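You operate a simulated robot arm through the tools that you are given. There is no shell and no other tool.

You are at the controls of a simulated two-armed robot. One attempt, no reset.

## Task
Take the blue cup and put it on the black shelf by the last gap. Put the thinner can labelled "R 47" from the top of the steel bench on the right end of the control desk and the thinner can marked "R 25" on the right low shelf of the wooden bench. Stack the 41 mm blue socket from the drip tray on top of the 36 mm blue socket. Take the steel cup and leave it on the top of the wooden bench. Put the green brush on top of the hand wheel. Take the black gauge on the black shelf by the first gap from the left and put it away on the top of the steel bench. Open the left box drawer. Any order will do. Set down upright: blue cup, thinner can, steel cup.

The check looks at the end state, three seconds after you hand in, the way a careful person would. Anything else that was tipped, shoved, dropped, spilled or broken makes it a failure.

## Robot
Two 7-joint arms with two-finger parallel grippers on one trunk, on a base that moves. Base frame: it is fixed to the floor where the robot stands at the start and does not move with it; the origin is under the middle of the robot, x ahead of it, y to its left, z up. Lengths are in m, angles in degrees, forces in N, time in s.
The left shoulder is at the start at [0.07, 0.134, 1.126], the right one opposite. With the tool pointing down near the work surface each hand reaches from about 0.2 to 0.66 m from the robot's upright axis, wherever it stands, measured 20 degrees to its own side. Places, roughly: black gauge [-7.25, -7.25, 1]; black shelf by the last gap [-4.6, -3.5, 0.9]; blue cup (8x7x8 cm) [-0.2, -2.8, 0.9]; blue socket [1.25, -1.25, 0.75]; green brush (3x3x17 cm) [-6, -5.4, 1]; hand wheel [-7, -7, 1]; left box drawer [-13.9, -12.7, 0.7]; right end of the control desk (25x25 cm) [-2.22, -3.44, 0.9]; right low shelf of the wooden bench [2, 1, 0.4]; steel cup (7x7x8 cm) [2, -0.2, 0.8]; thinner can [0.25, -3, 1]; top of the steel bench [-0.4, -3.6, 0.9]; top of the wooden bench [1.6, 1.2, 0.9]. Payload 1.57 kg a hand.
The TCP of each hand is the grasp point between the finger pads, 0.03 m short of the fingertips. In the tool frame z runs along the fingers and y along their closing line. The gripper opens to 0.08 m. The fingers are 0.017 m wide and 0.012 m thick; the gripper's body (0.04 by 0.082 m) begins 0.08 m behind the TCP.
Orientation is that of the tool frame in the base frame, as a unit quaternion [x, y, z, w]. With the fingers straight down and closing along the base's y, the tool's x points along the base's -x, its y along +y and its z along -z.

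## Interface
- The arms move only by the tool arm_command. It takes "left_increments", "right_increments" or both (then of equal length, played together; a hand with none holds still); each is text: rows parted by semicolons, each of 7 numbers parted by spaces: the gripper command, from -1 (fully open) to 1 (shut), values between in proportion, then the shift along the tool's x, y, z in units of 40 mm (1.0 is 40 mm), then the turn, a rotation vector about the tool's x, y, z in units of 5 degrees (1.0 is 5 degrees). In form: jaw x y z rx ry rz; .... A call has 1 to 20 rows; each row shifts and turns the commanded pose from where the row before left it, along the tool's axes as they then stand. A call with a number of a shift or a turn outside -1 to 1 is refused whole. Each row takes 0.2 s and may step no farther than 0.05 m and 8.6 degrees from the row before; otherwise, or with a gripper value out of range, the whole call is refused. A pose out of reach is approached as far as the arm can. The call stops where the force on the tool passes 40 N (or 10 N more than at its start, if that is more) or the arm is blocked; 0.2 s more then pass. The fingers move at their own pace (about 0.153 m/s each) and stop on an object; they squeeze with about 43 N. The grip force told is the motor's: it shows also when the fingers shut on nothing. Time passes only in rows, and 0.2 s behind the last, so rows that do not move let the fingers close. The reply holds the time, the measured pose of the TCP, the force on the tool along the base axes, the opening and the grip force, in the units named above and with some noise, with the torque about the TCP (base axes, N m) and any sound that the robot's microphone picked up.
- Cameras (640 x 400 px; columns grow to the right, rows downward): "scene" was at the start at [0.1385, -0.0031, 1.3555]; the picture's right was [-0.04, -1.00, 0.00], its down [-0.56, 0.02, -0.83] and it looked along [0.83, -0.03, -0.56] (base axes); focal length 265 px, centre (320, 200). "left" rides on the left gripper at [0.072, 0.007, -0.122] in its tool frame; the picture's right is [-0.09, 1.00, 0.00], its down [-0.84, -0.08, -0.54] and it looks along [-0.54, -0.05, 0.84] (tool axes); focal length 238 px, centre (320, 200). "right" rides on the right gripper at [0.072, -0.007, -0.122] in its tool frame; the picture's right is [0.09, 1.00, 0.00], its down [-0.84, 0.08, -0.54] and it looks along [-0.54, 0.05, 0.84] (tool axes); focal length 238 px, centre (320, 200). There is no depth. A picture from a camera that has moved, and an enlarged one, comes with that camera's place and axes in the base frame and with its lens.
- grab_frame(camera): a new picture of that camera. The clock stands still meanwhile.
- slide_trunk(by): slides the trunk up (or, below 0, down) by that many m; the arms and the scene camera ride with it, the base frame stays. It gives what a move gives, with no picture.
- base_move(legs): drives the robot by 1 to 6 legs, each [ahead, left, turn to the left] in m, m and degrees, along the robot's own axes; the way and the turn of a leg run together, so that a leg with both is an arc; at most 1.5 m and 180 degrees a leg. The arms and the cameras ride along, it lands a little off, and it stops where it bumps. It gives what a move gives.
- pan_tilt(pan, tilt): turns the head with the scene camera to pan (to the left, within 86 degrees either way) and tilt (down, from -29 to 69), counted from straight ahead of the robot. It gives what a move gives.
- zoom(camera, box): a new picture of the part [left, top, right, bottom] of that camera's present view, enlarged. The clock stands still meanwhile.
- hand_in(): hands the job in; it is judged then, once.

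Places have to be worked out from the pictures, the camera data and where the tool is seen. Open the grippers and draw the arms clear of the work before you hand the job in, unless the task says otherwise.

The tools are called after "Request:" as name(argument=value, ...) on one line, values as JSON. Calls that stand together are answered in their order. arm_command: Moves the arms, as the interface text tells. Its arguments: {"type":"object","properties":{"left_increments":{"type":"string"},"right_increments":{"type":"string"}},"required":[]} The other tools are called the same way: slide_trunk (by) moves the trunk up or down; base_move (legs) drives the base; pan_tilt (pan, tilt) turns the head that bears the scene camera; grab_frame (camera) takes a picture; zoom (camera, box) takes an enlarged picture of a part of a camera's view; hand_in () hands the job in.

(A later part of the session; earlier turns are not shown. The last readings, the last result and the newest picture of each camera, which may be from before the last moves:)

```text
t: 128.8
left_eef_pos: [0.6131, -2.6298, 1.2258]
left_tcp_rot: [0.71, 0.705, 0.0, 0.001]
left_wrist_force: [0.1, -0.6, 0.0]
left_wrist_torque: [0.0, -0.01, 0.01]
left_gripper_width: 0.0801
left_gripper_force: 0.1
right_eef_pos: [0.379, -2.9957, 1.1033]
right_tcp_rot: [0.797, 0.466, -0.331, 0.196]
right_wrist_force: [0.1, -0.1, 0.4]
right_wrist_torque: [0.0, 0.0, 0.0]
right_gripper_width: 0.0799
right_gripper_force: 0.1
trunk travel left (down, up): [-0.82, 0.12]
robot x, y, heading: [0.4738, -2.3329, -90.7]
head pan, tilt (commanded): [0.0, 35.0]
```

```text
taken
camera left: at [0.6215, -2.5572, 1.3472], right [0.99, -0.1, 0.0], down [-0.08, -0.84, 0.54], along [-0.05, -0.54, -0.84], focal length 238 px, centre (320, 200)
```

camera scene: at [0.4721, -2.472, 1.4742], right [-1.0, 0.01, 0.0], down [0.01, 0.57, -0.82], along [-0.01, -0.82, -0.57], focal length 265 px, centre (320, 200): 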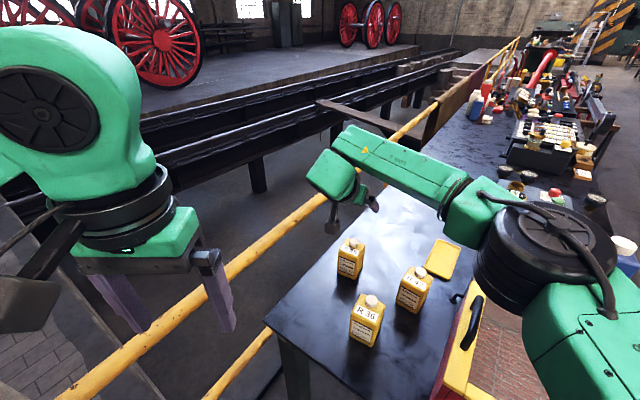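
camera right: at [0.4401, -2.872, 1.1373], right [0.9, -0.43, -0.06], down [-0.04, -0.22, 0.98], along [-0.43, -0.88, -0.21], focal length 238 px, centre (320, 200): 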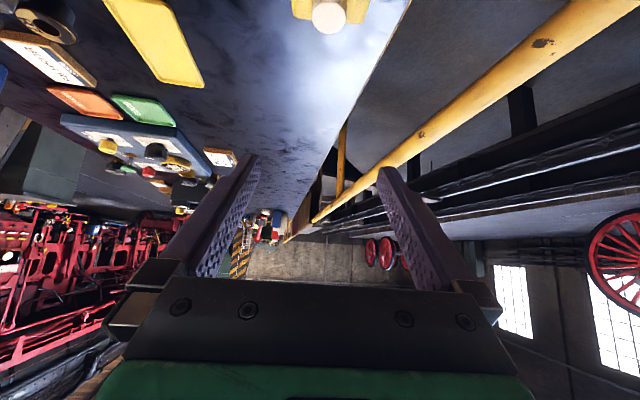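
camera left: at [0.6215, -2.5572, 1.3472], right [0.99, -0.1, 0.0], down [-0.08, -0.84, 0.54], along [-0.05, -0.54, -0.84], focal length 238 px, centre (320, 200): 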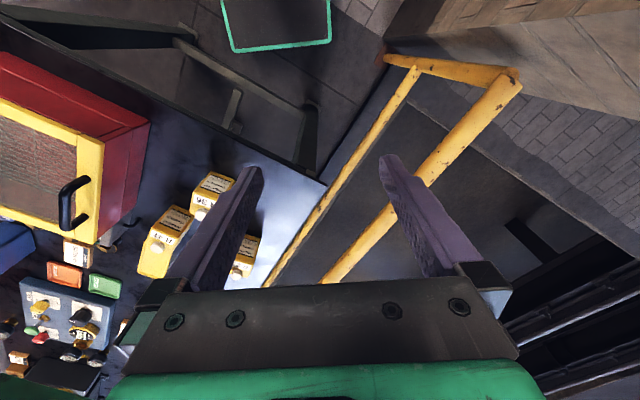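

The cap in the right camera projects to (0.373,-3.00), matching. I descend further to z≈0.98 and check again.

Request:
arm_command(right_increments="-1 0.533 0 0.527 0 0 0; -1 0.533 0 0.527 0 0 0; -1 0.533 0 0.527 0 0 0; -1 0.533 0 0.527 0 0 0; -1 0 0 0 0 0 0")

Request:
grab_frame(camera="right")

Request:
zoom(camera="scene", box=[280, 120, 560, 330])

```text
t: 130.0
left_eef_pos: [0.6152, -2.6299, 1.2271]
left_tcp_rot: [0.71, 0.704, -0.001, 0.001]
left_wrist_force: [-0.1, -0.6, 0.3]
left_wrist_torque: [-0.01, 0.0, -0.01]
left_gripper_width: 0.08
left_gripper_force: 0.0
right_eef_pos: [0.3791, -2.9961, 0.9832]
right_tcp_rot: [0.797, 0.466, -0.331, 0.196]
right_wrist_force: [-0.7, 0.8, 0.2]
right_wrist_torque: [0.02, -0.01, -0.04]
right_gripper_width: 0.0801
right_gripper_force: 0.1
trunk travel left (down, up): [-0.82, 0.12]
robot x, y, heading: [0.4736, -2.3336, -90.7]
head pan, tilt (commanded): [0.0, 35.0]
```

```text
taken
camera right: at [0.4406, -2.872, 1.0178], right [0.9, -0.43, -0.06], down [-0.04, -0.22, 0.98], along [-0.43, -0.88, -0.21], focal length 238 px, centre (320, 200)
```

right: 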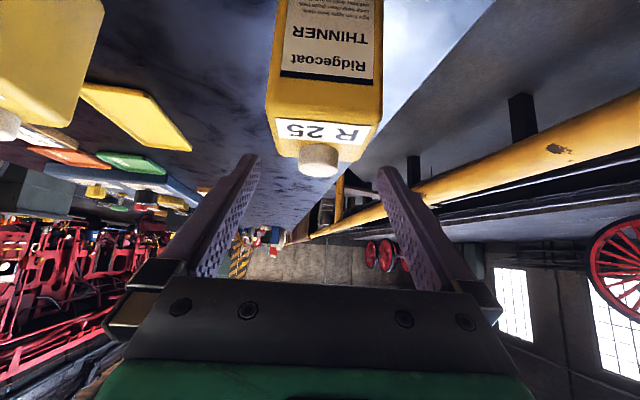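

```text
1.90 times, centred on (420, 225) of scene
camera zoom: at [0.4721, -2.4721, 1.4742], right [-1.0, 0.01, 0.0], down [0.01, 0.57, -0.82], along [-0.01, -0.82, -0.57], focal length 506 px, centre (130, 152)
```

zoom: 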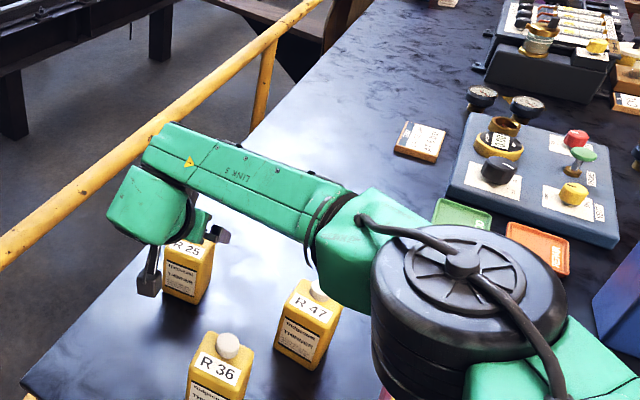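

R25 sits nicely centred between the fingers and is aligned to ~2°. I descend the last 8 cm and close.

Request:
arm_command(right_increments="-1 0.462 0 0.457 0 0 0; -1 0.462 0 0.457 0 0 0; -1 0.462 0 0.457 0 0 0; -1 0 0 0 0 0 0; 1 0 0 0 0 0 0; 1 0 0 0 0 0 0; 1 0 0 0 0 0 0")

Request:
grab_frame(camera="right")

Request:
zoom(camera="scene", box=[280, 120, 560, 330])

```text
t: 131.6
left_eef_pos: [0.6149, -2.6298, 1.2259]
left_tcp_rot: [0.71, 0.704, -0.001, 0.0]
left_wrist_force: [0.0, -0.2, -0.7]
left_wrist_torque: [0.04, -0.02, 0.01]
left_gripper_width: 0.08
left_gripper_force: 0.0
right_eef_pos: [0.3798, -2.9964, 0.9057]
right_tcp_rot: [0.796, 0.467, -0.331, 0.196]
right_wrist_force: [-0.1, -1.3, 1.1]
right_wrist_torque: [-0.12, 0.19, 0.05]
right_gripper_width: 0.0599
right_gripper_force: 43.1
trunk travel left (down, up): [-0.82, 0.12]
robot x, y, heading: [0.4744, -2.3369, -90.4]
head pan, tilt (commanded): [0.0, 35.0]
```

```text
taken
camera right: at [0.4412, -2.8726, 0.9406], right [0.9, -0.43, -0.06], down [-0.03, -0.22, 0.98], along [-0.43, -0.88, -0.21], focal length 238 px, centre (320, 200)
```

right: 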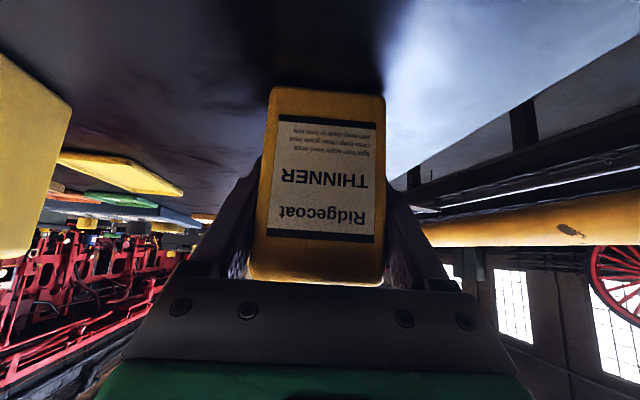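

```text
1.90 times, centred on (420, 225) of scene
camera zoom: at [0.4722, -2.4724, 1.4742], right [-1.0, 0.01, 0.0], down [0.0, 0.57, -0.82], along [-0.01, -0.82, -0.57], focal length 506 px, centre (130, 152)
```

zoom: 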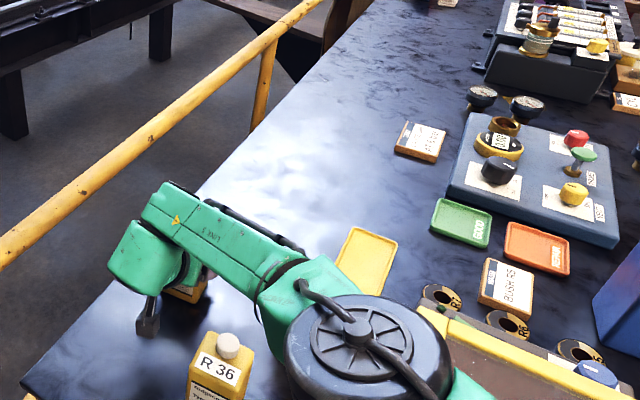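

R25 is gripped (60 mm, 43 N). I lift it straight up 30 cm and check the others.

Request:
arm_command(right_increments="1 -0.3 0 -0.297 0 0 0; 1 -0.6 0 -0.593 0 0 0; 1 -0.75 0 -0.741 0 0 0; 1 -0.75 0 -0.741 0 0 0; 1 -0.75 0 -0.741 0 0 0; 1 -0.75 0 -0.741 0 0 0; 1 -0.75 0 -0.741 0 0 0; 1 -0.75 0 -0.741 0 0 0; 1 0 0 0 0 0 0")

Request:
grab_frame(camera="scene")

Request:
grab_frame(camera="right")

```text
t: 133.6
left_eef_pos: [0.6139, -2.631, 1.2264]
left_tcp_rot: [0.71, 0.704, -0.001, 0.0]
left_wrist_force: [-0.3, -0.1, -0.2]
left_wrist_torque: [0.0, -0.01, -0.03]
left_gripper_width: 0.0801
left_gripper_force: 0.1
right_eef_pos: [0.3778, -2.9975, 1.2107]
right_tcp_rot: [0.797, 0.466, -0.33, 0.195]
right_wrist_force: [0.5, 1.0, -3.1]
right_wrist_torque: [-0.03, -0.01, 0.0]
right_gripper_width: 0.0599
right_gripper_force: 42.9
trunk travel left (down, up): [-0.82, 0.12]
robot x, y, heading: [0.4715, -2.3332, -90.6]
head pan, tilt (commanded): [0.0, 35.0]
```

```text
taken
camera scene: at [0.472, -2.4734, 1.474], right [-1.0, 0.01, 0.0], down [0.01, 0.57, -0.82], along [-0.01, -0.82, -0.57], focal length 265 px, centre (320, 200)
```

scene: 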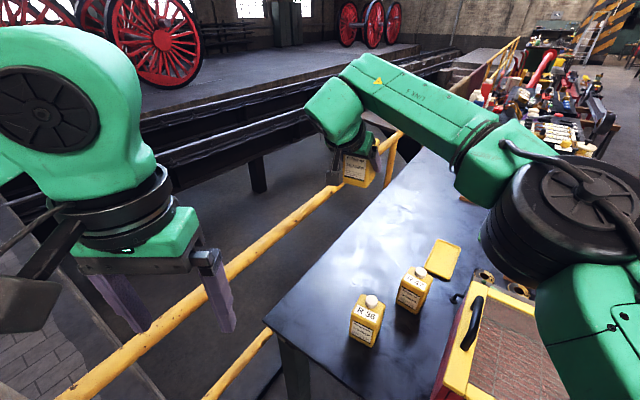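

```text
taken
camera right: at [0.439, -2.8737, 1.2452], right [0.9, -0.43, -0.06], down [-0.04, -0.22, 0.98], along [-0.43, -0.88, -0.21], focal length 238 px, centre (320, 200)
```

right: 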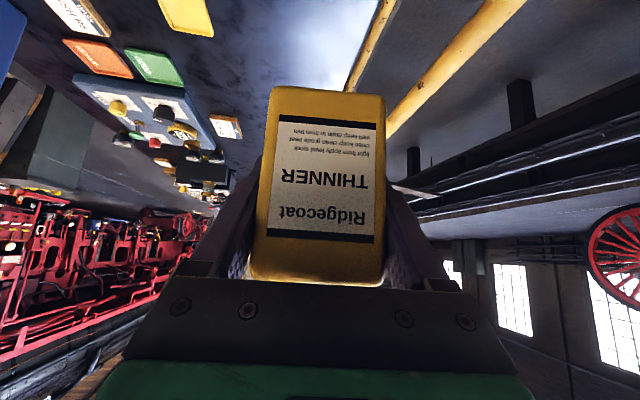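

R25 is held and R36/R47 still stand. I draw the right hand back over the robot's front, then drive to the wooden bench.

Request:
arm_command(right_increments="1 0.2946 -0.7614 -0.5032 0 0 0; 1 0.2946 -0.7614 -0.5032 0 0 0; 1 0.2946 -0.7614 -0.5032 0 0 0; 1 0.2946 -0.7614 -0.5032 0 0 0; 1 0.2946 -0.7614 -0.5032 0 0 0; 1 0.2946 -0.7614 -0.5032 0 0 0; 1 0.2946 -0.7614 -0.5032 0 0 0; 1 0 0 0 0 0 0")

Request:
base_move(legs=[[-0.8, -0.3, 0], [0, 0, 144], [0.94, 0.056, 0], [0.94, 0.056, 0]])

Request:
grab_frame(camera="scene")

```text
t: 135.4
left_eef_pos: [0.6146, -2.6303, 1.2266]
left_tcp_rot: [0.71, 0.704, 0.0, 0.001]
left_wrist_force: [1.0, -0.5, -0.9]
left_wrist_torque: [0.01, 0.0, -0.03]
left_gripper_width: 0.0801
left_gripper_force: 0.0
right_eef_pos: [0.268, -2.7553, 1.2501]
right_tcp_rot: [0.797, 0.467, -0.331, 0.196]
right_wrist_force: [-0.2, 0.2, -3.3]
right_wrist_torque: [0.04, 0.01, 0.02]
right_gripper_width: 0.0599
right_gripper_force: 43.5
trunk travel left (down, up): [-0.82, 0.12]
robot x, y, heading: [0.4709, -2.3329, -90.3]
head pan, tilt (commanded): [0.0, 35.0]
```

```text
t: 155.0
left_eef_pos: [1.2718, 0.3775, 1.2269]
left_tcp_rot: [-0.452, 0.892, 0.001, 0.002]
left_wrist_force: [-0.7, 0.6, -0.5]
left_wrist_torque: [-0.02, 0.03, 0.01]
left_gripper_width: 0.0802
left_gripper_force: 0.0
right_eef_pos: [1.6238, 0.2776, 1.2495]
right_tcp_rot: [-0.199, 0.901, 0.085, 0.375]
right_wrist_force: [-0.9, -0.1, -2.4]
right_wrist_torque: [-0.02, -0.04, 0.0]
right_gripper_width: 0.0598
right_gripper_force: 43.3
trunk travel left (down, up): [-0.82, 0.12]
robot x, y, heading: [1.2083, 0.0582, 53.7]
head pan, tilt (commanded): [0.0, 35.0]
```

```text
taken
camera scene: at [1.2932, 0.1667, 1.4742], right [0.81, -0.59, 0.0], down [-0.34, -0.46, -0.82], along [0.49, 0.66, -0.57], focal length 265 px, centre (320, 200)
```

scene: 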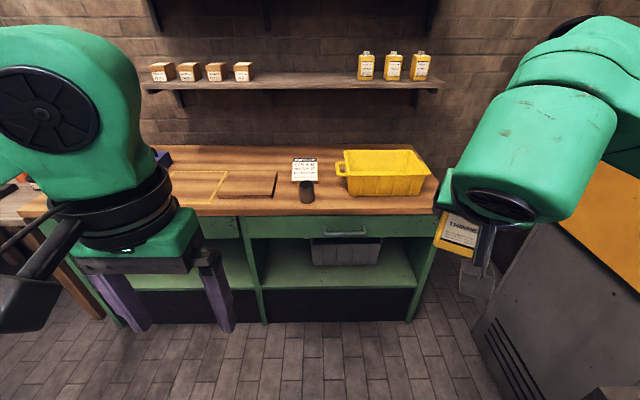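

At the bench with everything intact. I yaw the right hand +29° (about the vertical) so it points straight into the shelf, then lower the trunk 0.4 m to view it.

Request:
arm_command(right_increments="1 0 0 0 -0.825 0 -0.816; 1 0 0 0 -0.825 0 -0.816; 1 0 0 0 -0.825 0 -0.816; 1 0 0 0 -0.825 0 -0.816; 1 0 0 0 -0.825 0 -0.816; 1 0 0 0 0 0 0")

Request:
slide_trunk(by=-0.4)

Request:
pan_tilt(pan=0, tilt=25)

Request:
grab_frame(camera="scene")

```text
t: 156.4
left_eef_pos: [1.2712, 0.3786, 1.2256]
left_tcp_rot: [-0.452, 0.892, 0.001, 0.0]
left_wrist_force: [1.0, 0.8, -0.3]
left_wrist_torque: [0.0, -0.02, -0.01]
left_gripper_width: 0.08
left_gripper_force: 0.0
right_eef_pos: [1.6237, 0.2775, 1.2495]
right_tcp_rot: [-0.42, 0.822, 0.177, 0.342]
right_wrist_force: [0.0, -0.3, -3.1]
right_wrist_torque: [0.01, -0.04, 0.0]
right_gripper_width: 0.0596
right_gripper_force: 42.5
trunk travel left (down, up): [-0.82, 0.12]
robot x, y, heading: [1.2125, 0.0534, 53.8]
head pan, tilt (commanded): [0.0, 35.0]
```

```text
t: 160.2
left_eef_pos: [1.2706, 0.3782, 0.8263]
left_tcp_rot: [-0.452, 0.892, 0.001, 0.001]
left_wrist_force: [-0.1, 0.5, -0.5]
left_wrist_torque: [0.01, 0.01, -0.04]
left_gripper_width: 0.08
left_gripper_force: 0.2
right_eef_pos: [1.6238, 0.278, 0.8498]
right_tcp_rot: [-0.418, 0.823, 0.175, 0.342]
right_wrist_force: [0.4, 0.4, -3.8]
right_wrist_torque: [0.03, 0.01, -0.05]
right_gripper_width: 0.0597
right_gripper_force: 42.8
trunk travel left (down, up): [-0.42, 0.52]
robot x, y, heading: [1.2134, 0.0561, 53.6]
head pan, tilt (commanded): [0.0, 35.0]
```

```text
t: 160.9
left_eef_pos: [1.27, 0.3789, 0.826]
left_tcp_rot: [-0.452, 0.892, 0.001, 0.001]
left_wrist_force: [0.3, -0.2, -0.3]
left_wrist_torque: [0.0, -0.01, 0.02]
left_gripper_width: 0.08
left_gripper_force: 0.1
right_eef_pos: [1.6233, 0.2765, 0.8483]
right_tcp_rot: [-0.418, 0.823, 0.176, 0.342]
right_wrist_force: [0.8, 0.7, -2.6]
right_wrist_torque: [-0.01, 0.01, -0.03]
right_gripper_width: 0.0598
right_gripper_force: 43.1
trunk travel left (down, up): [-0.42, 0.52]
robot x, y, heading: [1.2134, 0.056, 54.1]
head pan, tilt (commanded): [0.0, 25.0]
```

```text
taken
camera scene: at [1.296, 0.1707, 1.0898], right [0.81, -0.59, 0.0], down [-0.25, -0.34, -0.91], along [0.54, 0.73, -0.42], focal length 265 px, centre (320, 200)
```

scene: 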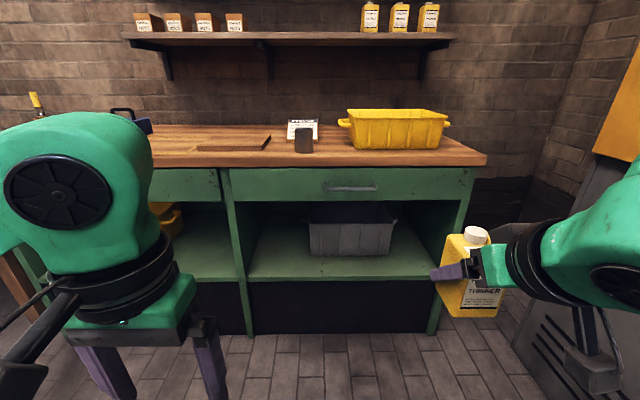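

I zoom on the shelf and bench edge to fix the geometry (front plane, shelf height).

Request:
zoom(camera="scene", box=[220, 130, 500, 345])

```text
1.86 times, centred on (360, 238) of scene
camera zoom: at [1.296, 0.1707, 1.0898], right [0.81, -0.59, 0.0], down [-0.25, -0.34, -0.91], along [0.54, 0.73, -0.42], focal length 494 px, centre (246, 130)
```

zoom: 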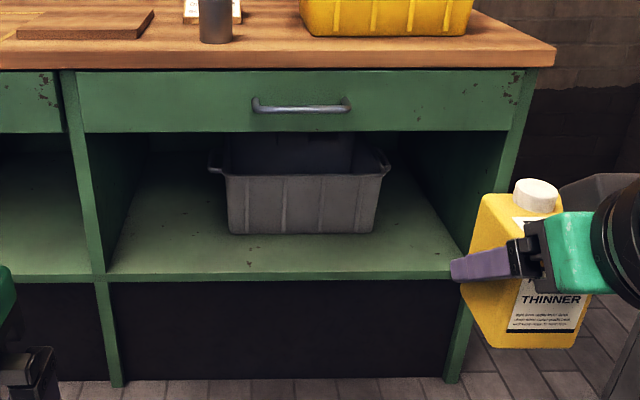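

Refined: bench front plane 0.855 m from the camera, shelf z≈0.35, drawer underside ≈0.69; the free area is left of the grey bin. I drive to line the right hand up with it and lower the trunk further.

Request:
base_move(legs=[[0.4, 0.31, 0]])

Request:
slide_trunk(by=-0.25)

Request:
grab_frame(camera="scene")

```text
t: 163.9
left_eef_pos: [1.2622, 0.8864, 0.8267]
left_tcp_rot: [-0.452, 0.892, 0.001, 0.0]
left_wrist_force: [-0.3, 0.1, -0.2]
left_wrist_torque: [0.04, 0.0, 0.0]
left_gripper_width: 0.08
left_gripper_force: 0.0
right_eef_pos: [1.6139, 0.786, 0.8487]
right_tcp_rot: [-0.417, 0.823, 0.175, 0.343]
right_wrist_force: [0.2, -0.4, -2.8]
right_wrist_torque: [0.01, 0.02, -0.02]
right_gripper_width: 0.06
right_gripper_force: 43.3
trunk travel left (down, up): [-0.42, 0.52]
robot x, y, heading: [1.2046, 0.5633, 53.7]
head pan, tilt (commanded): [0.0, 25.0]
```

```text
t: 166.5
left_eef_pos: [1.2618, 0.8864, 0.5764]
left_tcp_rot: [-0.451, 0.893, 0.0, 0.001]
left_wrist_force: [-0.4, 0.4, -0.4]
left_wrist_torque: [-0.01, 0.0, 0.01]
left_gripper_width: 0.0803
left_gripper_force: 0.1
right_eef_pos: [1.6128, 0.785, 0.5998]
right_tcp_rot: [-0.418, 0.824, 0.175, 0.341]
right_wrist_force: [0.1, -0.2, -3.3]
right_wrist_torque: [0.03, 0.04, 0.0]
right_gripper_width: 0.06
right_gripper_force: 42.9
trunk travel left (down, up): [-0.17, 0.77]
robot x, y, heading: [1.2003, 0.5613, 53.8]
head pan, tilt (commanded): [0.0, 25.0]
```

```text
taken
camera scene: at [1.2862, 0.679, 0.8399], right [0.8, -0.59, 0.0], down [-0.25, -0.34, -0.91], along [0.54, 0.73, -0.42], focal length 265 px, centre (320, 200)
```

scene: 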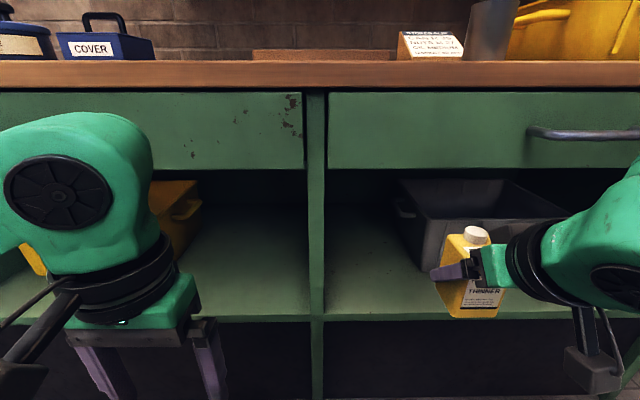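

I lower the hand to TCP z≈0.45 and shift 7 cm left, still outside the shelf, then check.

Request:
arm_command(right_increments="1 0.664 0.425 0.663 0 0 0; 1 0.664 0.425 0.663 0 0 0; 1 0.664 0.425 0.663 0 0 0; 1 0.664 0.425 0.663 0 0 0; 1 0 0 0 0 0 0")

Request:
grab_frame(camera="scene")

Request:
grab_frame(camera="right")

```text
t: 167.7
left_eef_pos: [1.2612, 0.8864, 0.5765]
left_tcp_rot: [-0.451, 0.893, 0.0, 0.002]
left_wrist_force: [-0.1, 0.2, 0.0]
left_wrist_torque: [0.03, -0.03, -0.01]
left_gripper_width: 0.0802
left_gripper_force: 0.2
right_eef_pos: [1.5599, 0.8249, 0.4489]
right_tcp_rot: [-0.416, 0.824, 0.175, 0.343]
right_wrist_force: [-1.1, -0.2, -2.8]
right_wrist_torque: [0.05, -0.02, 0.02]
right_gripper_width: 0.0599
right_gripper_force: 42.7
trunk travel left (down, up): [-0.17, 0.77]
robot x, y, heading: [1.2041, 0.5632, 53.6]
head pan, tilt (commanded): [0.0, 25.0]
```

```text
taken
camera scene: at [1.2862, 0.6791, 0.8399], right [0.8, -0.59, 0.0], down [-0.25, -0.34, -0.91], along [0.54, 0.73, -0.42], focal length 265 px, centre (320, 200)
```

scene: 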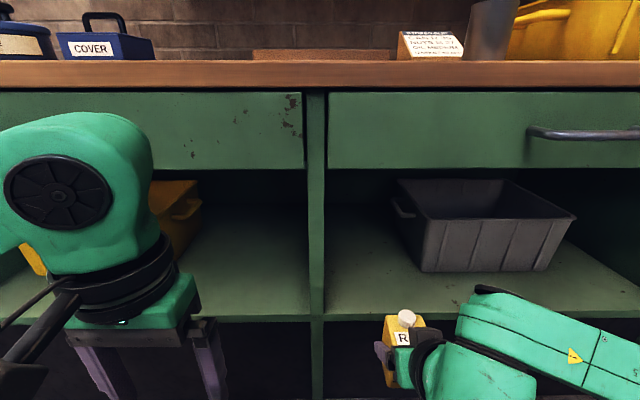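

```text
taken
camera right: at [1.484, 0.7108, 0.4836], right [-0.84, 0.54, -0.06], down [0.06, 0.21, 0.98], along [0.54, 0.82, -0.21], focal length 238 px, centre (320, 200)
```

right: 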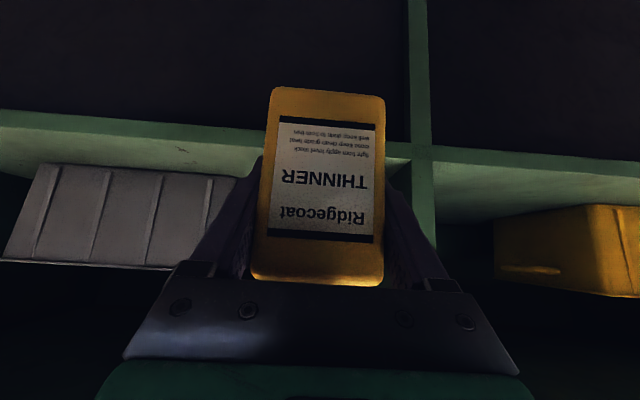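

I zoom the right camera to read the shelf lip height more precisely.

Request:
zoom(camera="right", box=[0, 80, 480, 290])

```text
1.33 times, centred on (240, 185) of right
camera zoom: at [1.484, 0.7108, 0.4836], right [-0.84, 0.54, -0.06], down [0.06, 0.21, 0.98], along [0.54, 0.82, -0.21], focal length 318 px, centre (427, 220)
```

zoom: 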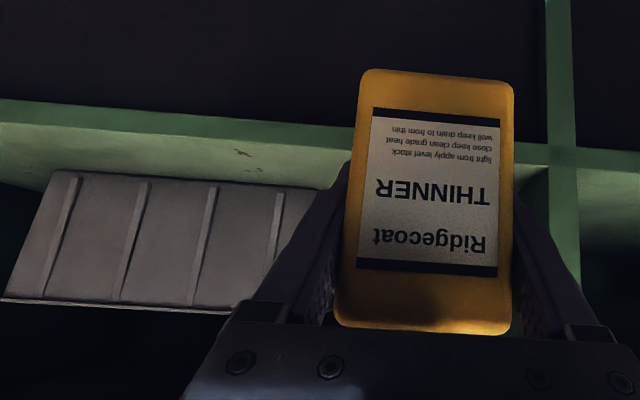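

Shelf lip top comes out at ≈0.355 m; can bottom is at ≈0.394. I move forward 0.235 m into the shelf.

Request:
arm_command(right_increments="1 -0.69 0 0.692 0 0 0; 1 -0.69 0 0.692 0 0 0; 1 -0.69 0 0.692 0 0 0; 1 0 0 0 0 0 0")

Request:
grab_frame(camera="right")

Request:
grab_frame(camera="scene")

```text
t: 168.7
left_eef_pos: [1.2614, 0.8866, 0.5774]
left_tcp_rot: [-0.451, 0.893, 0.0, 0.0]
left_wrist_force: [0.0, 0.1, 0.1]
left_wrist_torque: [-0.01, 0.0, 0.02]
left_gripper_width: 0.08
left_gripper_force: 0.1
right_eef_pos: [1.6283, 0.9198, 0.4506]
right_tcp_rot: [-0.418, 0.823, 0.176, 0.342]
right_wrist_force: [0.2, -0.5, -2.8]
right_wrist_torque: [-0.01, 0.01, 0.01]
right_gripper_width: 0.0597
right_gripper_force: 42.7
trunk travel left (down, up): [-0.17, 0.77]
robot x, y, heading: [1.2004, 0.5656, 53.5]
head pan, tilt (commanded): [0.0, 25.0]
```

```text
taken
camera right: at [1.5528, 0.8062, 0.484], right [-0.84, 0.53, -0.06], down [0.06, 0.21, 0.98], along [0.54, 0.82, -0.21], focal length 238 px, centre (320, 200)
```

right: 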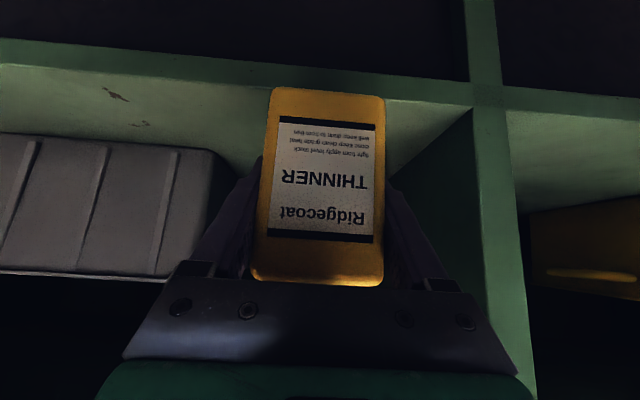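

```text
taken
camera scene: at [1.2863, 0.6792, 0.8399], right [0.8, -0.59, 0.0], down [-0.25, -0.34, -0.91], along [0.54, 0.73, -0.42], focal length 265 px, centre (320, 200)
```

scene: 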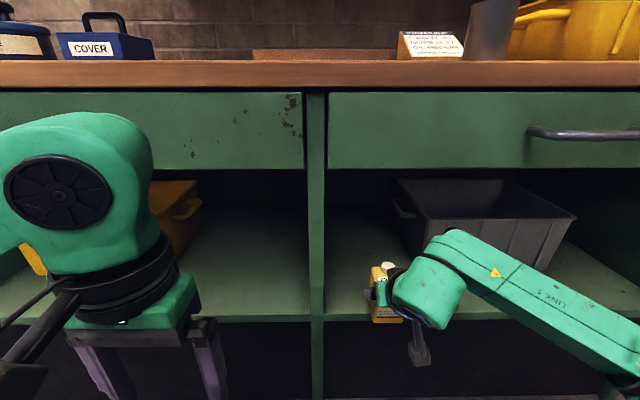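

Clear so far. I continue 12 cm forward so that the can is over the shelf.

Request:
arm_command(right_increments="1 -0.69 0 0.692 0 0 0; 1 -0.69 0 0.692 0 0 0; 1 -0.69 0 0.692 0 0 0; 1 0 0 0 0 0 0")

Request:
grab_frame(camera="right")

Request:
grab_frame(camera="scene")

```text
t: 169.7
left_eef_pos: [1.2613, 0.886, 0.5763]
left_tcp_rot: [-0.451, 0.893, 0.001, 0.0]
left_wrist_force: [0.1, 0.2, 0.8]
left_wrist_torque: [-0.01, -0.02, 0.0]
left_gripper_width: 0.08
left_gripper_force: 0.1
right_eef_pos: [1.698, 1.0156, 0.4502]
right_tcp_rot: [-0.418, 0.824, 0.174, 0.342]
right_wrist_force: [0.1, -0.7, -2.9]
right_wrist_torque: [-0.02, 0.0, 0.02]
right_gripper_width: 0.0597
right_gripper_force: 43.2
trunk travel left (down, up): [-0.17, 0.77]
robot x, y, heading: [1.2031, 0.5611, 53.4]
head pan, tilt (commanded): [0.0, 25.0]
```

```text
taken
camera right: at [1.6226, 0.9011, 0.4845], right [-0.84, 0.54, -0.06], down [0.06, 0.21, 0.98], along [0.54, 0.82, -0.21], focal length 238 px, centre (320, 200)
```

right: 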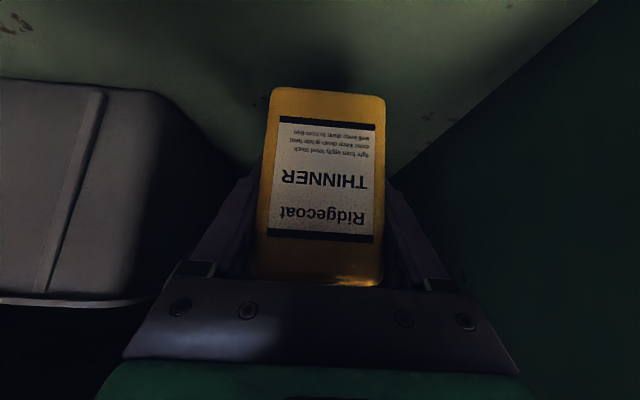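

```text
taken
camera scene: at [1.2863, 0.6793, 0.8398], right [0.8, -0.59, 0.0], down [-0.25, -0.34, -0.91], along [0.54, 0.73, -0.42], focal length 265 px, centre (320, 200)
```

scene: 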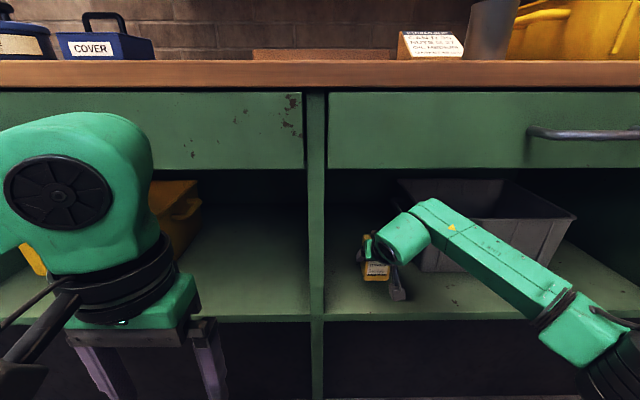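

In place above the shelf. I lower 2.8 cm, then feel for contact in small steps.

Request:
arm_command(right_increments="1 0.25 0 0.25 0 0 0; 1 0.25 0 0.25 0 0 0; 1 0 0 0 0 0 0")

Request:
arm_command(right_increments="1 0.06 0 0.06 0 0 0; 1 0 0 0 0 0 0")

Request:
arm_command(right_increments="1 0.06 0 0.06 0 0 0; 1 0 0 0 0 0 0")

```text
t: 170.5
left_eef_pos: [1.2619, 0.8863, 0.5756]
left_tcp_rot: [-0.451, 0.893, 0.001, 0.0]
left_wrist_force: [-0.4, 0.1, 0.0]
left_wrist_torque: [0.02, 0.02, -0.01]
left_gripper_width: 0.0801
left_gripper_force: 0.1
right_eef_pos: [1.6976, 1.0156, 0.4219]
right_tcp_rot: [-0.417, 0.824, 0.175, 0.342]
right_wrist_force: [-0.1, 0.1, -3.8]
right_wrist_torque: [0.03, 0.01, -0.01]
right_gripper_width: 0.0598
right_gripper_force: 42.8
trunk travel left (down, up): [-0.17, 0.77]
robot x, y, heading: [1.2022, 0.5619, 53.8]
head pan, tilt (commanded): [0.0, 25.0]
```

```text
t: 171.1
left_eef_pos: [1.2616, 0.8864, 0.5763]
left_tcp_rot: [-0.451, 0.893, 0.0, 0.0]
left_wrist_force: [-0.3, 0.5, 0.0]
left_wrist_torque: [-0.03, -0.02, 0.03]
left_gripper_width: 0.0799
left_gripper_force: 0.1
right_eef_pos: [1.6977, 1.0159, 0.4172]
right_tcp_rot: [-0.418, 0.823, 0.176, 0.342]
right_wrist_force: [0.2, 0.6, -3.3]
right_wrist_torque: [0.01, 0.0, 0.02]
right_gripper_width: 0.0596
right_gripper_force: 43.1
trunk travel left (down, up): [-0.17, 0.77]
robot x, y, heading: [1.2021, 0.561, 53.6]
head pan, tilt (commanded): [0.0, 25.0]
```

```text
t: 171.7
left_eef_pos: [1.2614, 0.886, 0.5771]
left_tcp_rot: [-0.451, 0.892, 0.001, 0.001]
left_wrist_force: [0.0, -0.2, 0.3]
left_wrist_torque: [-0.01, 0.01, 0.0]
left_gripper_width: 0.08
left_gripper_force: 0.0
right_eef_pos: [1.6981, 1.0161, 0.4147]
right_tcp_rot: [-0.417, 0.823, 0.176, 0.343]
right_wrist_force: [-0.7, 0.4, -2.6]
right_wrist_torque: [-0.01, 0.01, 0.0]
right_gripper_width: 0.0601
right_gripper_force: 42.7
trunk travel left (down, up): [-0.17, 0.77]
robot x, y, heading: [1.2018, 0.5668, 53.6]
head pan, tilt (commanded): [0.0, 25.0]
```

No contact yet; I continue in 3 mm steps.

Request:
arm_command(right_increments="1 0.055 0 0.055 0 0 0; 1 0 0 0 0 0 0")

Request:
arm_command(right_increments="1 0.055 0 0.055 0 0 0; 1 0 0 0 0 0 0")

Request:
arm_command(right_increments="1 0.055 0 0.055 0 0 0; 1 0 0 0 0 0 0")

```text
t: 172.3
left_eef_pos: [1.2613, 0.8859, 0.5757]
left_tcp_rot: [-0.451, 0.893, 0.002, 0.001]
left_wrist_force: [-0.1, -0.3, 0.0]
left_wrist_torque: [-0.02, 0.0, -0.01]
left_gripper_width: 0.0801
left_gripper_force: 0.1
right_eef_pos: [1.698, 1.0153, 0.4128]
right_tcp_rot: [-0.417, 0.824, 0.175, 0.342]
right_wrist_force: [0.9, 1.0, -3.5]
right_wrist_torque: [-0.01, -0.02, -0.01]
right_gripper_width: 0.0601
right_gripper_force: 42.9
trunk travel left (down, up): [-0.17, 0.77]
robot x, y, heading: [1.2015, 0.5627, 53.7]
head pan, tilt (commanded): [0.0, 25.0]
```

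```text
t: 172.9
left_eef_pos: [1.2615, 0.8872, 0.5756]
left_tcp_rot: [-0.451, 0.892, 0.001, 0.001]
left_wrist_force: [-0.8, 0.6, 0.4]
left_wrist_torque: [-0.02, 0.03, 0.0]
left_gripper_width: 0.0799
left_gripper_force: 0.0
right_eef_pos: [1.6978, 1.0154, 0.4093]
right_tcp_rot: [-0.418, 0.823, 0.176, 0.342]
right_wrist_force: [-0.2, -0.3, -2.1]
right_wrist_torque: [0.03, 0.03, 0.01]
right_gripper_width: 0.0598
right_gripper_force: 43.1
trunk travel left (down, up): [-0.17, 0.77]
robot x, y, heading: [1.2001, 0.5612, 53.2]
head pan, tilt (commanded): [0.0, 25.0]
```

```text
t: 173.5
left_eef_pos: [1.2606, 0.8857, 0.5774]
left_tcp_rot: [-0.451, 0.893, 0.0, 0.001]
left_wrist_force: [0.1, -0.3, -0.7]
left_wrist_torque: [0.0, 0.02, 0.0]
left_gripper_width: 0.0802
left_gripper_force: 0.1
right_eef_pos: [1.6979, 1.016, 0.4072]
right_tcp_rot: [-0.417, 0.823, 0.176, 0.343]
right_wrist_force: [-0.5, -0.3, -0.3]
right_wrist_torque: [-0.02, -0.1, -0.03]
right_gripper_width: 0.0598
right_gripper_force: 42.6
trunk travel left (down, up): [-0.17, 0.77]
robot x, y, heading: [1.2027, 0.566, 53.7]
head pan, tilt (commanded): [0.0, 25.0]
```

Contact seems to be starting (force -0.3). One more small step.

Request:
arm_command(right_increments="1 0.04 0 0.04 0 0 0; 1 0 0 0 0 0 0")

Request:
grab_frame(camera="right")

```text
t: 174.1
left_eef_pos: [1.2606, 0.8853, 0.5771]
left_tcp_rot: [-0.451, 0.892, 0.001, 0.001]
left_wrist_force: [0.3, -0.1, -0.3]
left_wrist_torque: [0.0, 0.03, -0.02]
left_gripper_width: 0.0801
left_gripper_force: 0.0
right_eef_pos: [1.6971, 1.0163, 0.406]
right_tcp_rot: [-0.417, 0.823, 0.177, 0.344]
right_wrist_force: [1.9, -0.8, 9.1]
right_wrist_torque: [-0.57, -0.17, 0.09]
right_gripper_width: 0.0598
right_gripper_force: 43.2
trunk travel left (down, up): [-0.17, 0.77]
robot x, y, heading: [1.2043, 0.561, 53.6]
head pan, tilt (commanded): [0.0, 25.0]
```

```text
taken
camera right: at [1.6217, 0.9013, 0.4401], right [-0.84, 0.54, -0.06], down [0.06, 0.21, 0.98], along [0.54, 0.82, -0.2], focal length 238 px, centre (320, 200)
```

right: 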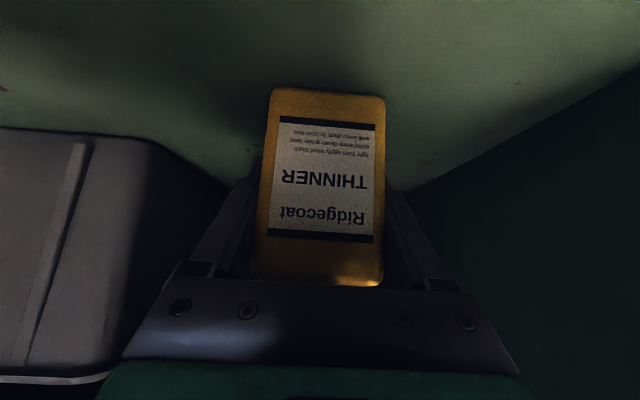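

Contact made (+9 N). I open the fingers and then withdraw horizontally.

Request:
arm_command(right_increments="0.2 0 0 0 0 0 0; -0.55 0 0 0 0 0 0; -1 0 0 0 0 0 0; -1 0 0 0 0 0 0")

Request:
grab_frame(camera="right")

```text
t: 175.1
left_eef_pos: [1.2619, 0.8864, 0.5768]
left_tcp_rot: [-0.45, 0.893, 0.001, 0.001]
left_wrist_force: [0.1, -0.5, 0.6]
left_wrist_torque: [-0.01, 0.02, 0.0]
left_gripper_width: 0.0802
left_gripper_force: 0.1
right_eef_pos: [1.6971, 1.0157, 0.4036]
right_tcp_rot: [-0.418, 0.823, 0.176, 0.342]
right_wrist_force: [-0.3, 0.0, 0.2]
right_wrist_torque: [-0.01, 0.02, 0.01]
right_gripper_width: 0.0804
right_gripper_force: 0.1
trunk travel left (down, up): [-0.17, 0.77]
robot x, y, heading: [1.2008, 0.5672, 53.4]
head pan, tilt (commanded): [0.0, 25.0]
```

```text
taken
camera right: at [1.6216, 0.9014, 0.4381], right [-0.84, 0.54, -0.06], down [0.06, 0.21, 0.98], along [0.54, 0.82, -0.21], focal length 238 px, centre (320, 200)
```

right: 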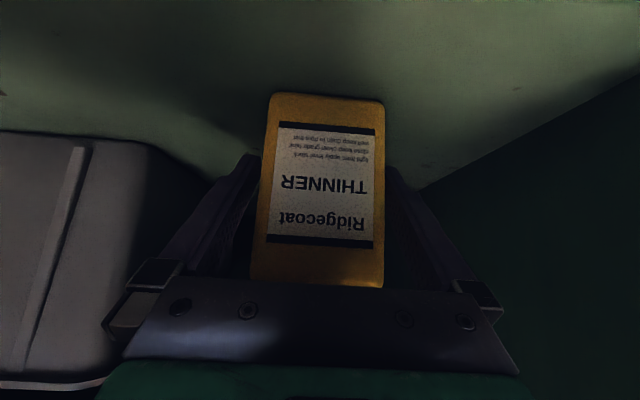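

The can stands free. I withdraw horizontally 24 cm and look.

Request:
arm_command(right_increments="-1 0.4 0 -0.402 0 0 0; -1 0.6 0 -0.602 0 0 0; -1 0.69 0 -0.692 0 0 0; -1 0.69 0 -0.692 0 0 0; -1 0.69 0 -0.692 0 0 0; -1 0.69 0 -0.692 0 0 0; -1 0.5 0 -0.502 0 0 0; -1 0 0 0 0 0 0")

Request:
grab_frame(camera="scene")

Request:
grab_frame(camera="right")

```text
t: 176.9
left_eef_pos: [1.2608, 0.8862, 0.5765]
left_tcp_rot: [-0.451, 0.893, 0.001, 0.001]
left_wrist_force: [0.5, 0.3, 0.1]
left_wrist_torque: [0.0, 0.03, -0.01]
left_gripper_width: 0.08
left_gripper_force: 0.0
right_eef_pos: [1.5542, 0.819, 0.4037]
right_tcp_rot: [-0.417, 0.823, 0.176, 0.343]
right_wrist_force: [0.4, -0.2, 0.4]
right_wrist_torque: [-0.02, 0.0, -0.01]
right_gripper_width: 0.08
right_gripper_force: 0.0
trunk travel left (down, up): [-0.17, 0.77]
robot x, y, heading: [1.2051, 0.565, 53.8]
head pan, tilt (commanded): [0.0, 25.0]
```

```text
taken
camera scene: at [1.286, 0.6789, 0.8399], right [0.8, -0.59, 0.0], down [-0.25, -0.34, -0.91], along [0.54, 0.73, -0.42], focal length 265 px, centre (320, 200)
```

scene: 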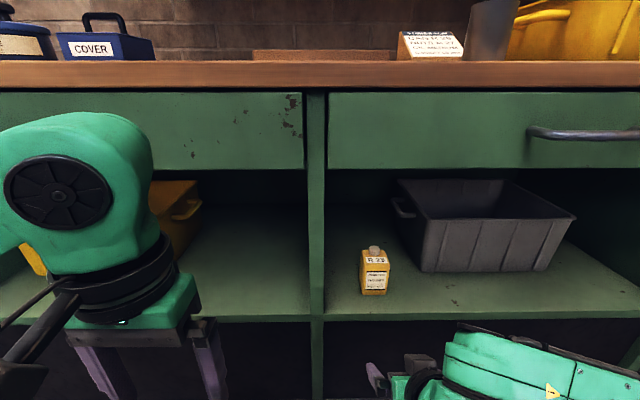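

```text
taken
camera right: at [1.4791, 0.7059, 0.4384], right [-0.84, 0.54, -0.06], down [0.06, 0.21, 0.98], along [0.54, 0.82, -0.21], focal length 238 px, centre (320, 200)
```

right: 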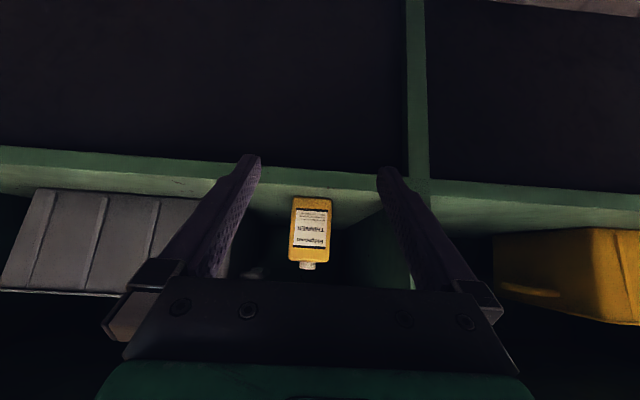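

R25 stands on the right low shelf. I back off, raise the trunk again, and steepen/raise the right hand for the R47 pick.

Request:
base_move(legs=[[-0.4, -0.07, 0]])

Request:
slide_trunk(by=0.4)

Request:
slide_trunk(by=0.25)

Request:
grab_frame(camera="scene")

```text
t: 179.4
left_eef_pos: [1.0798, 0.5248, 0.5776]
left_tcp_rot: [-0.451, 0.893, 0.0, 0.001]
left_wrist_force: [0.2, -0.4, -0.4]
left_wrist_torque: [-0.01, -0.03, -0.01]
left_gripper_width: 0.0801
left_gripper_force: 0.1
right_eef_pos: [1.3747, 0.4601, 0.4034]
right_tcp_rot: [-0.418, 0.823, 0.176, 0.343]
right_wrist_force: [-0.8, 0.2, 0.1]
right_wrist_torque: [0.01, 0.0, 0.0]
right_gripper_width: 0.08
right_gripper_force: 0.0
trunk travel left (down, up): [-0.17, 0.77]
robot x, y, heading: [1.0201, 0.2035, 53.5]
head pan, tilt (commanded): [0.0, 25.0]
```

```text
t: 183.2
left_eef_pos: [1.0805, 0.5249, 0.9752]
left_tcp_rot: [-0.452, 0.892, 0.0, 0.0]
left_wrist_force: [1.3, 1.1, -0.3]
left_wrist_torque: [0.01, -0.01, -0.02]
left_gripper_width: 0.0797
left_gripper_force: 0.0
right_eef_pos: [1.3745, 0.46, 0.8042]
right_tcp_rot: [-0.418, 0.823, 0.176, 0.342]
right_wrist_force: [0.1, -0.4, -0.9]
right_wrist_torque: [0.02, 0.02, 0.0]
right_gripper_width: 0.0798
right_gripper_force: 0.0
trunk travel left (down, up): [-0.57, 0.37]
robot x, y, heading: [1.0222, 0.2061, 53.6]
head pan, tilt (commanded): [0.0, 25.0]
```

```text
t: 185.8
left_eef_pos: [1.0801, 0.5249, 1.2254]
left_tcp_rot: [-0.451, 0.892, 0.0, 0.001]
left_wrist_force: [-0.1, -0.6, 0.1]
left_wrist_torque: [0.01, 0.0, -0.03]
left_gripper_width: 0.08
left_gripper_force: 0.1
right_eef_pos: [1.3744, 0.4593, 1.0528]
right_tcp_rot: [-0.419, 0.822, 0.177, 0.342]
right_wrist_force: [-0.9, 0.2, -0.4]
right_wrist_torque: [0.0, -0.04, 0.02]
right_gripper_width: 0.0802
right_gripper_force: 0.0
trunk travel left (down, up): [-0.82, 0.12]
robot x, y, heading: [1.0204, 0.2017, 54.0]
head pan, tilt (commanded): [0.0, 25.0]
```

```text
taken
camera scene: at [1.1058, 0.3174, 1.4899], right [0.81, -0.59, 0.0], down [-0.25, -0.34, -0.91], along [0.54, 0.73, -0.42], focal length 265 px, centre (320, 200)
```

scene: 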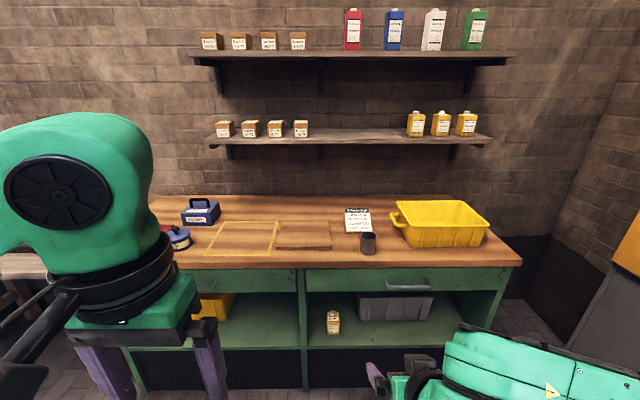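

I steepen the right hand to 80° and yaw it -40° (approach heading -130° when the robot faces -90°), raising it.

Request:
arm_command(right_increments="-1 0 0 0 0 1 0; -1 0 0 0 0 1 0; -1 0 0 0 0 1 0; -1 0 0 0 0 1 0; -1 0 0 0 0 1 0; -1 0 0 0 0 1 0; -1 0 0 0 0 1 0; -1 -0.174 0 -0.98 0 0 0; -1 -0.174 0 -0.98 0 0 0; -1 -0.174 0 -0.98 0 0 0; -1 -0.174 0 -0.98 0 0 0; -1 -0.174 0 -0.98 0 0 0; -1 0 0 0 0 0 0")

Request:
arm_command(right_increments="-1 0 0 0 0.1736 0 0.985; -1 0 0 0 0.1736 0 0.985; -1 0 0 0 0.1736 0 0.985; -1 0 0 0 0.1736 0 0.985; -1 0 0 0 0.1736 0 0.985; -1 0 0 0 0.1736 0 0.985; -1 0 0 0 0.1736 0 0.985; -1 0 0 0 0.1736 0 0.985; -1 0 0 0 0 0 0")

Request:
base_move(legs=[[-1.0, -0.15, 0], [-0.95, -0.15, 0], [0, 0, -144]])

```text
t: 188.6
left_eef_pos: [1.0812, 0.5246, 1.2255]
left_tcp_rot: [-0.451, 0.892, 0.0, 0.0]
left_wrist_force: [-0.9, -0.4, 0.9]
left_wrist_torque: [-0.02, 0.05, -0.01]
left_gripper_width: 0.0799
left_gripper_force: 0.0
right_eef_pos: [1.3749, 0.4594, 1.2532]
right_tcp_rot: [-0.451, 0.888, 0.042, 0.079]
right_wrist_force: [-0.1, 0.5, -0.2]
right_wrist_torque: [0.0, 0.0, 0.01]
right_gripper_width: 0.08
right_gripper_force: 0.0
trunk travel left (down, up): [-0.82, 0.12]
robot x, y, heading: [1.02, 0.2002, 53.7]
head pan, tilt (commanded): [0.0, 25.0]
```

```text
t: 190.6
left_eef_pos: [1.0802, 0.5242, 1.2267]
left_tcp_rot: [-0.451, 0.892, 0.001, 0.002]
left_wrist_force: [-0.2, 0.2, 0.6]
left_wrist_torque: [-0.03, 0.03, 0.02]
left_gripper_width: 0.0799
left_gripper_force: 0.0
right_eef_pos: [1.3745, 0.458, 1.2529]
right_tcp_rot: [-0.12, 0.989, 0.013, 0.087]
right_wrist_force: [-0.2, 0.1, 0.2]
right_wrist_torque: [0.01, 0.0, 0.01]
right_gripper_width: 0.0801
right_gripper_force: 0.1
trunk travel left (down, up): [-0.82, 0.12]
robot x, y, heading: [1.0187, 0.2025, 53.6]
head pan, tilt (commanded): [0.0, 25.0]
```

```text
t: 206.4
left_eef_pos: [0.2644, -1.8417, 1.2261]
left_tcp_rot: [0.711, 0.703, 0.0, 0.001]
left_wrist_force: [0.7, 0.2, 0.3]
left_wrist_torque: [-0.01, 0.01, 0.0]
left_gripper_width: 0.0798
left_gripper_force: 0.0
right_eef_pos: [-0.0132, -1.9596, 1.2525]
right_tcp_rot: [0.904, 0.419, -0.079, 0.04]
right_wrist_force: [0.4, 0.6, 0.6]
right_wrist_torque: [-0.02, 0.0, -0.01]
right_gripper_width: 0.0801
right_gripper_force: 0.0
trunk travel left (down, up): [-0.82, 0.12]
robot x, y, heading: [0.1184, -1.5438, -90.4]
head pan, tilt (commanded): [0.0, 25.0]
```

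Now I drive to the bench end, stopping a bit short, and look.

Request:
base_move(legs=[[0.65, 0.4, 0]])

Request:
pan_tilt(pan=-10, tilt=35)

Request:
grab_frame(camera="scene")

Request:
grab_frame(camera="right")

```text
t: 210.5
left_eef_pos: [0.6532, -2.4931, 1.228]
left_tcp_rot: [0.712, 0.702, -0.002, 0.001]
left_wrist_force: [0.4, 0.3, 0.2]
left_wrist_torque: [0.03, 0.0, -0.02]
left_gripper_width: 0.0801
left_gripper_force: 0.0
right_eef_pos: [0.3742, -2.6094, 1.2532]
right_tcp_rot: [0.905, 0.417, -0.079, 0.041]
right_wrist_force: [0.3, 0.3, -0.5]
right_wrist_torque: [-0.04, 0.01, -0.01]
right_gripper_width: 0.0799
right_gripper_force: 0.0
trunk travel left (down, up): [-0.82, 0.12]
robot x, y, heading: [0.5106, -2.1979, -90.6]
head pan, tilt (commanded): [0.0, 25.0]
```

```text
t: 211.2
left_eef_pos: [0.6529, -2.4927, 1.2264]
left_tcp_rot: [0.713, 0.701, -0.001, 0.001]
left_wrist_force: [0.8, 0.4, -0.3]
left_wrist_torque: [-0.01, 0.02, 0.0]
left_gripper_width: 0.0799
left_gripper_force: 0.0
right_eef_pos: [0.3765, -2.6106, 1.252]
right_tcp_rot: [0.905, 0.416, -0.079, 0.039]
right_wrist_force: [0.6, -0.5, 0.7]
right_wrist_torque: [0.0, 0.02, 0.02]
right_gripper_width: 0.0799
right_gripper_force: 0.0
trunk travel left (down, up): [-0.82, 0.12]
robot x, y, heading: [0.5146, -2.1995, -91.1]
head pan, tilt (commanded): [-10.0, 35.0]
```

```text
taken
camera scene: at [0.4965, -2.3336, 1.4742], right [-0.98, 0.19, 0.0], down [0.11, 0.56, -0.82], along [-0.15, -0.8, -0.57], focal length 265 px, centre (320, 200)
```

scene: 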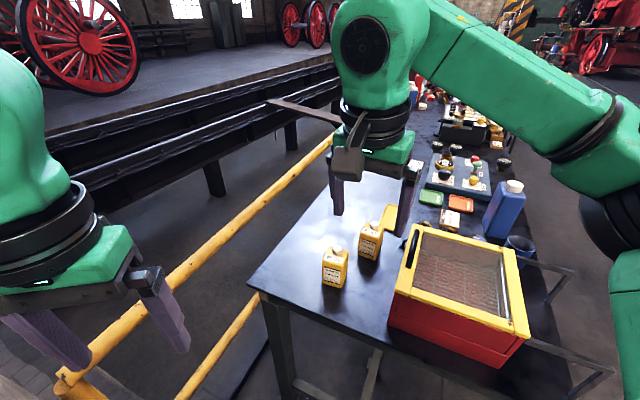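

```text
taken
camera right: at [0.43, -2.5354, 1.3602], right [0.82, -0.58, -0.01], down [-0.42, -0.6, 0.68], along [-0.4, -0.55, -0.73], focal length 238 px, centre (320, 200)
```

right: 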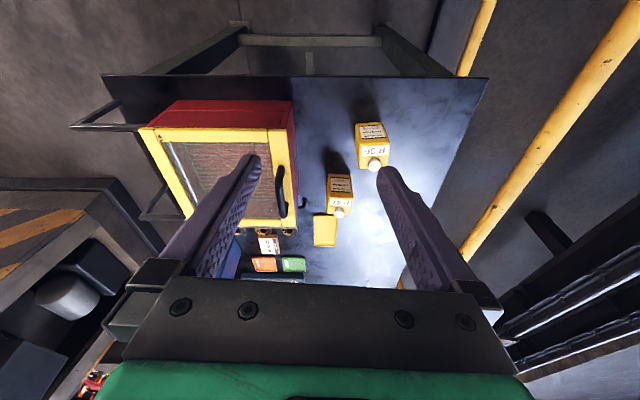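

I move the last 16 cm to the bench end and re-fix R47's position with the right camera.

Request:
base_move(legs=[[0.16, 0, 0.5]])

Request:
grab_frame(camera="right")

Request:
grab_frame(camera="scene")

```text
t: 212.7
left_eef_pos: [0.6188, -2.6355, 1.2369]
left_tcp_rot: [0.712, 0.702, 0.003, 0.018]
left_wrist_force: [0.7, 0.4, 0.1]
left_wrist_torque: [0.04, -0.01, -0.01]
left_gripper_width: 0.0801
left_gripper_force: 0.0
right_eef_pos: [0.3402, -2.7539, 1.2565]
right_tcp_rot: [0.905, 0.417, -0.069, 0.054]
right_wrist_force: [0.7, -0.1, 0.0]
right_wrist_torque: [-0.01, 0.04, -0.02]
right_gripper_width: 0.0802
right_gripper_force: 0.1
trunk travel left (down, up): [-0.82, 0.12]
robot x, y, heading: [0.5101, -2.3611, -90.5]
head pan, tilt (commanded): [-10.0, 35.0]
```

```text
taken
camera right: at [0.3922, -2.6755, 1.3639], right [0.82, -0.57, 0.02], down [-0.43, -0.59, 0.68], along [-0.38, -0.57, -0.73], focal length 238 px, centre (320, 200)
```

right: 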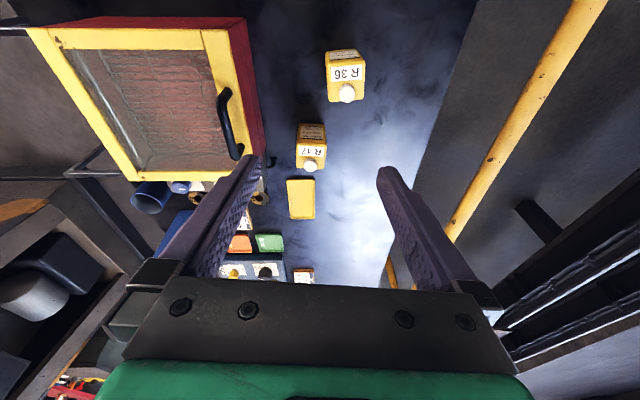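

```text
taken
camera scene: at [0.4545, -2.4714, 1.4758], right [-0.98, 0.18, -0.03], down [0.13, 0.55, -0.83], along [-0.13, -0.82, -0.56], focal length 265 px, centre (320, 200)
```

scene: 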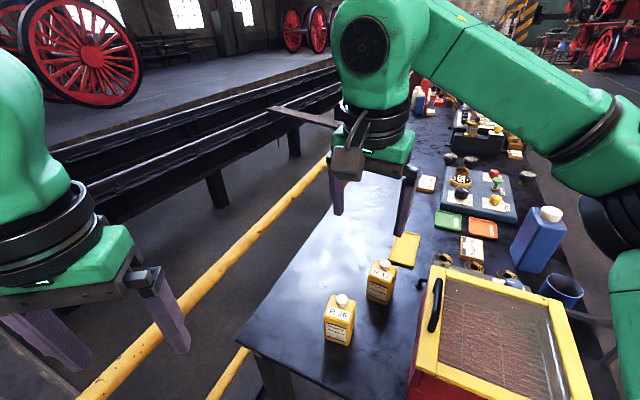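

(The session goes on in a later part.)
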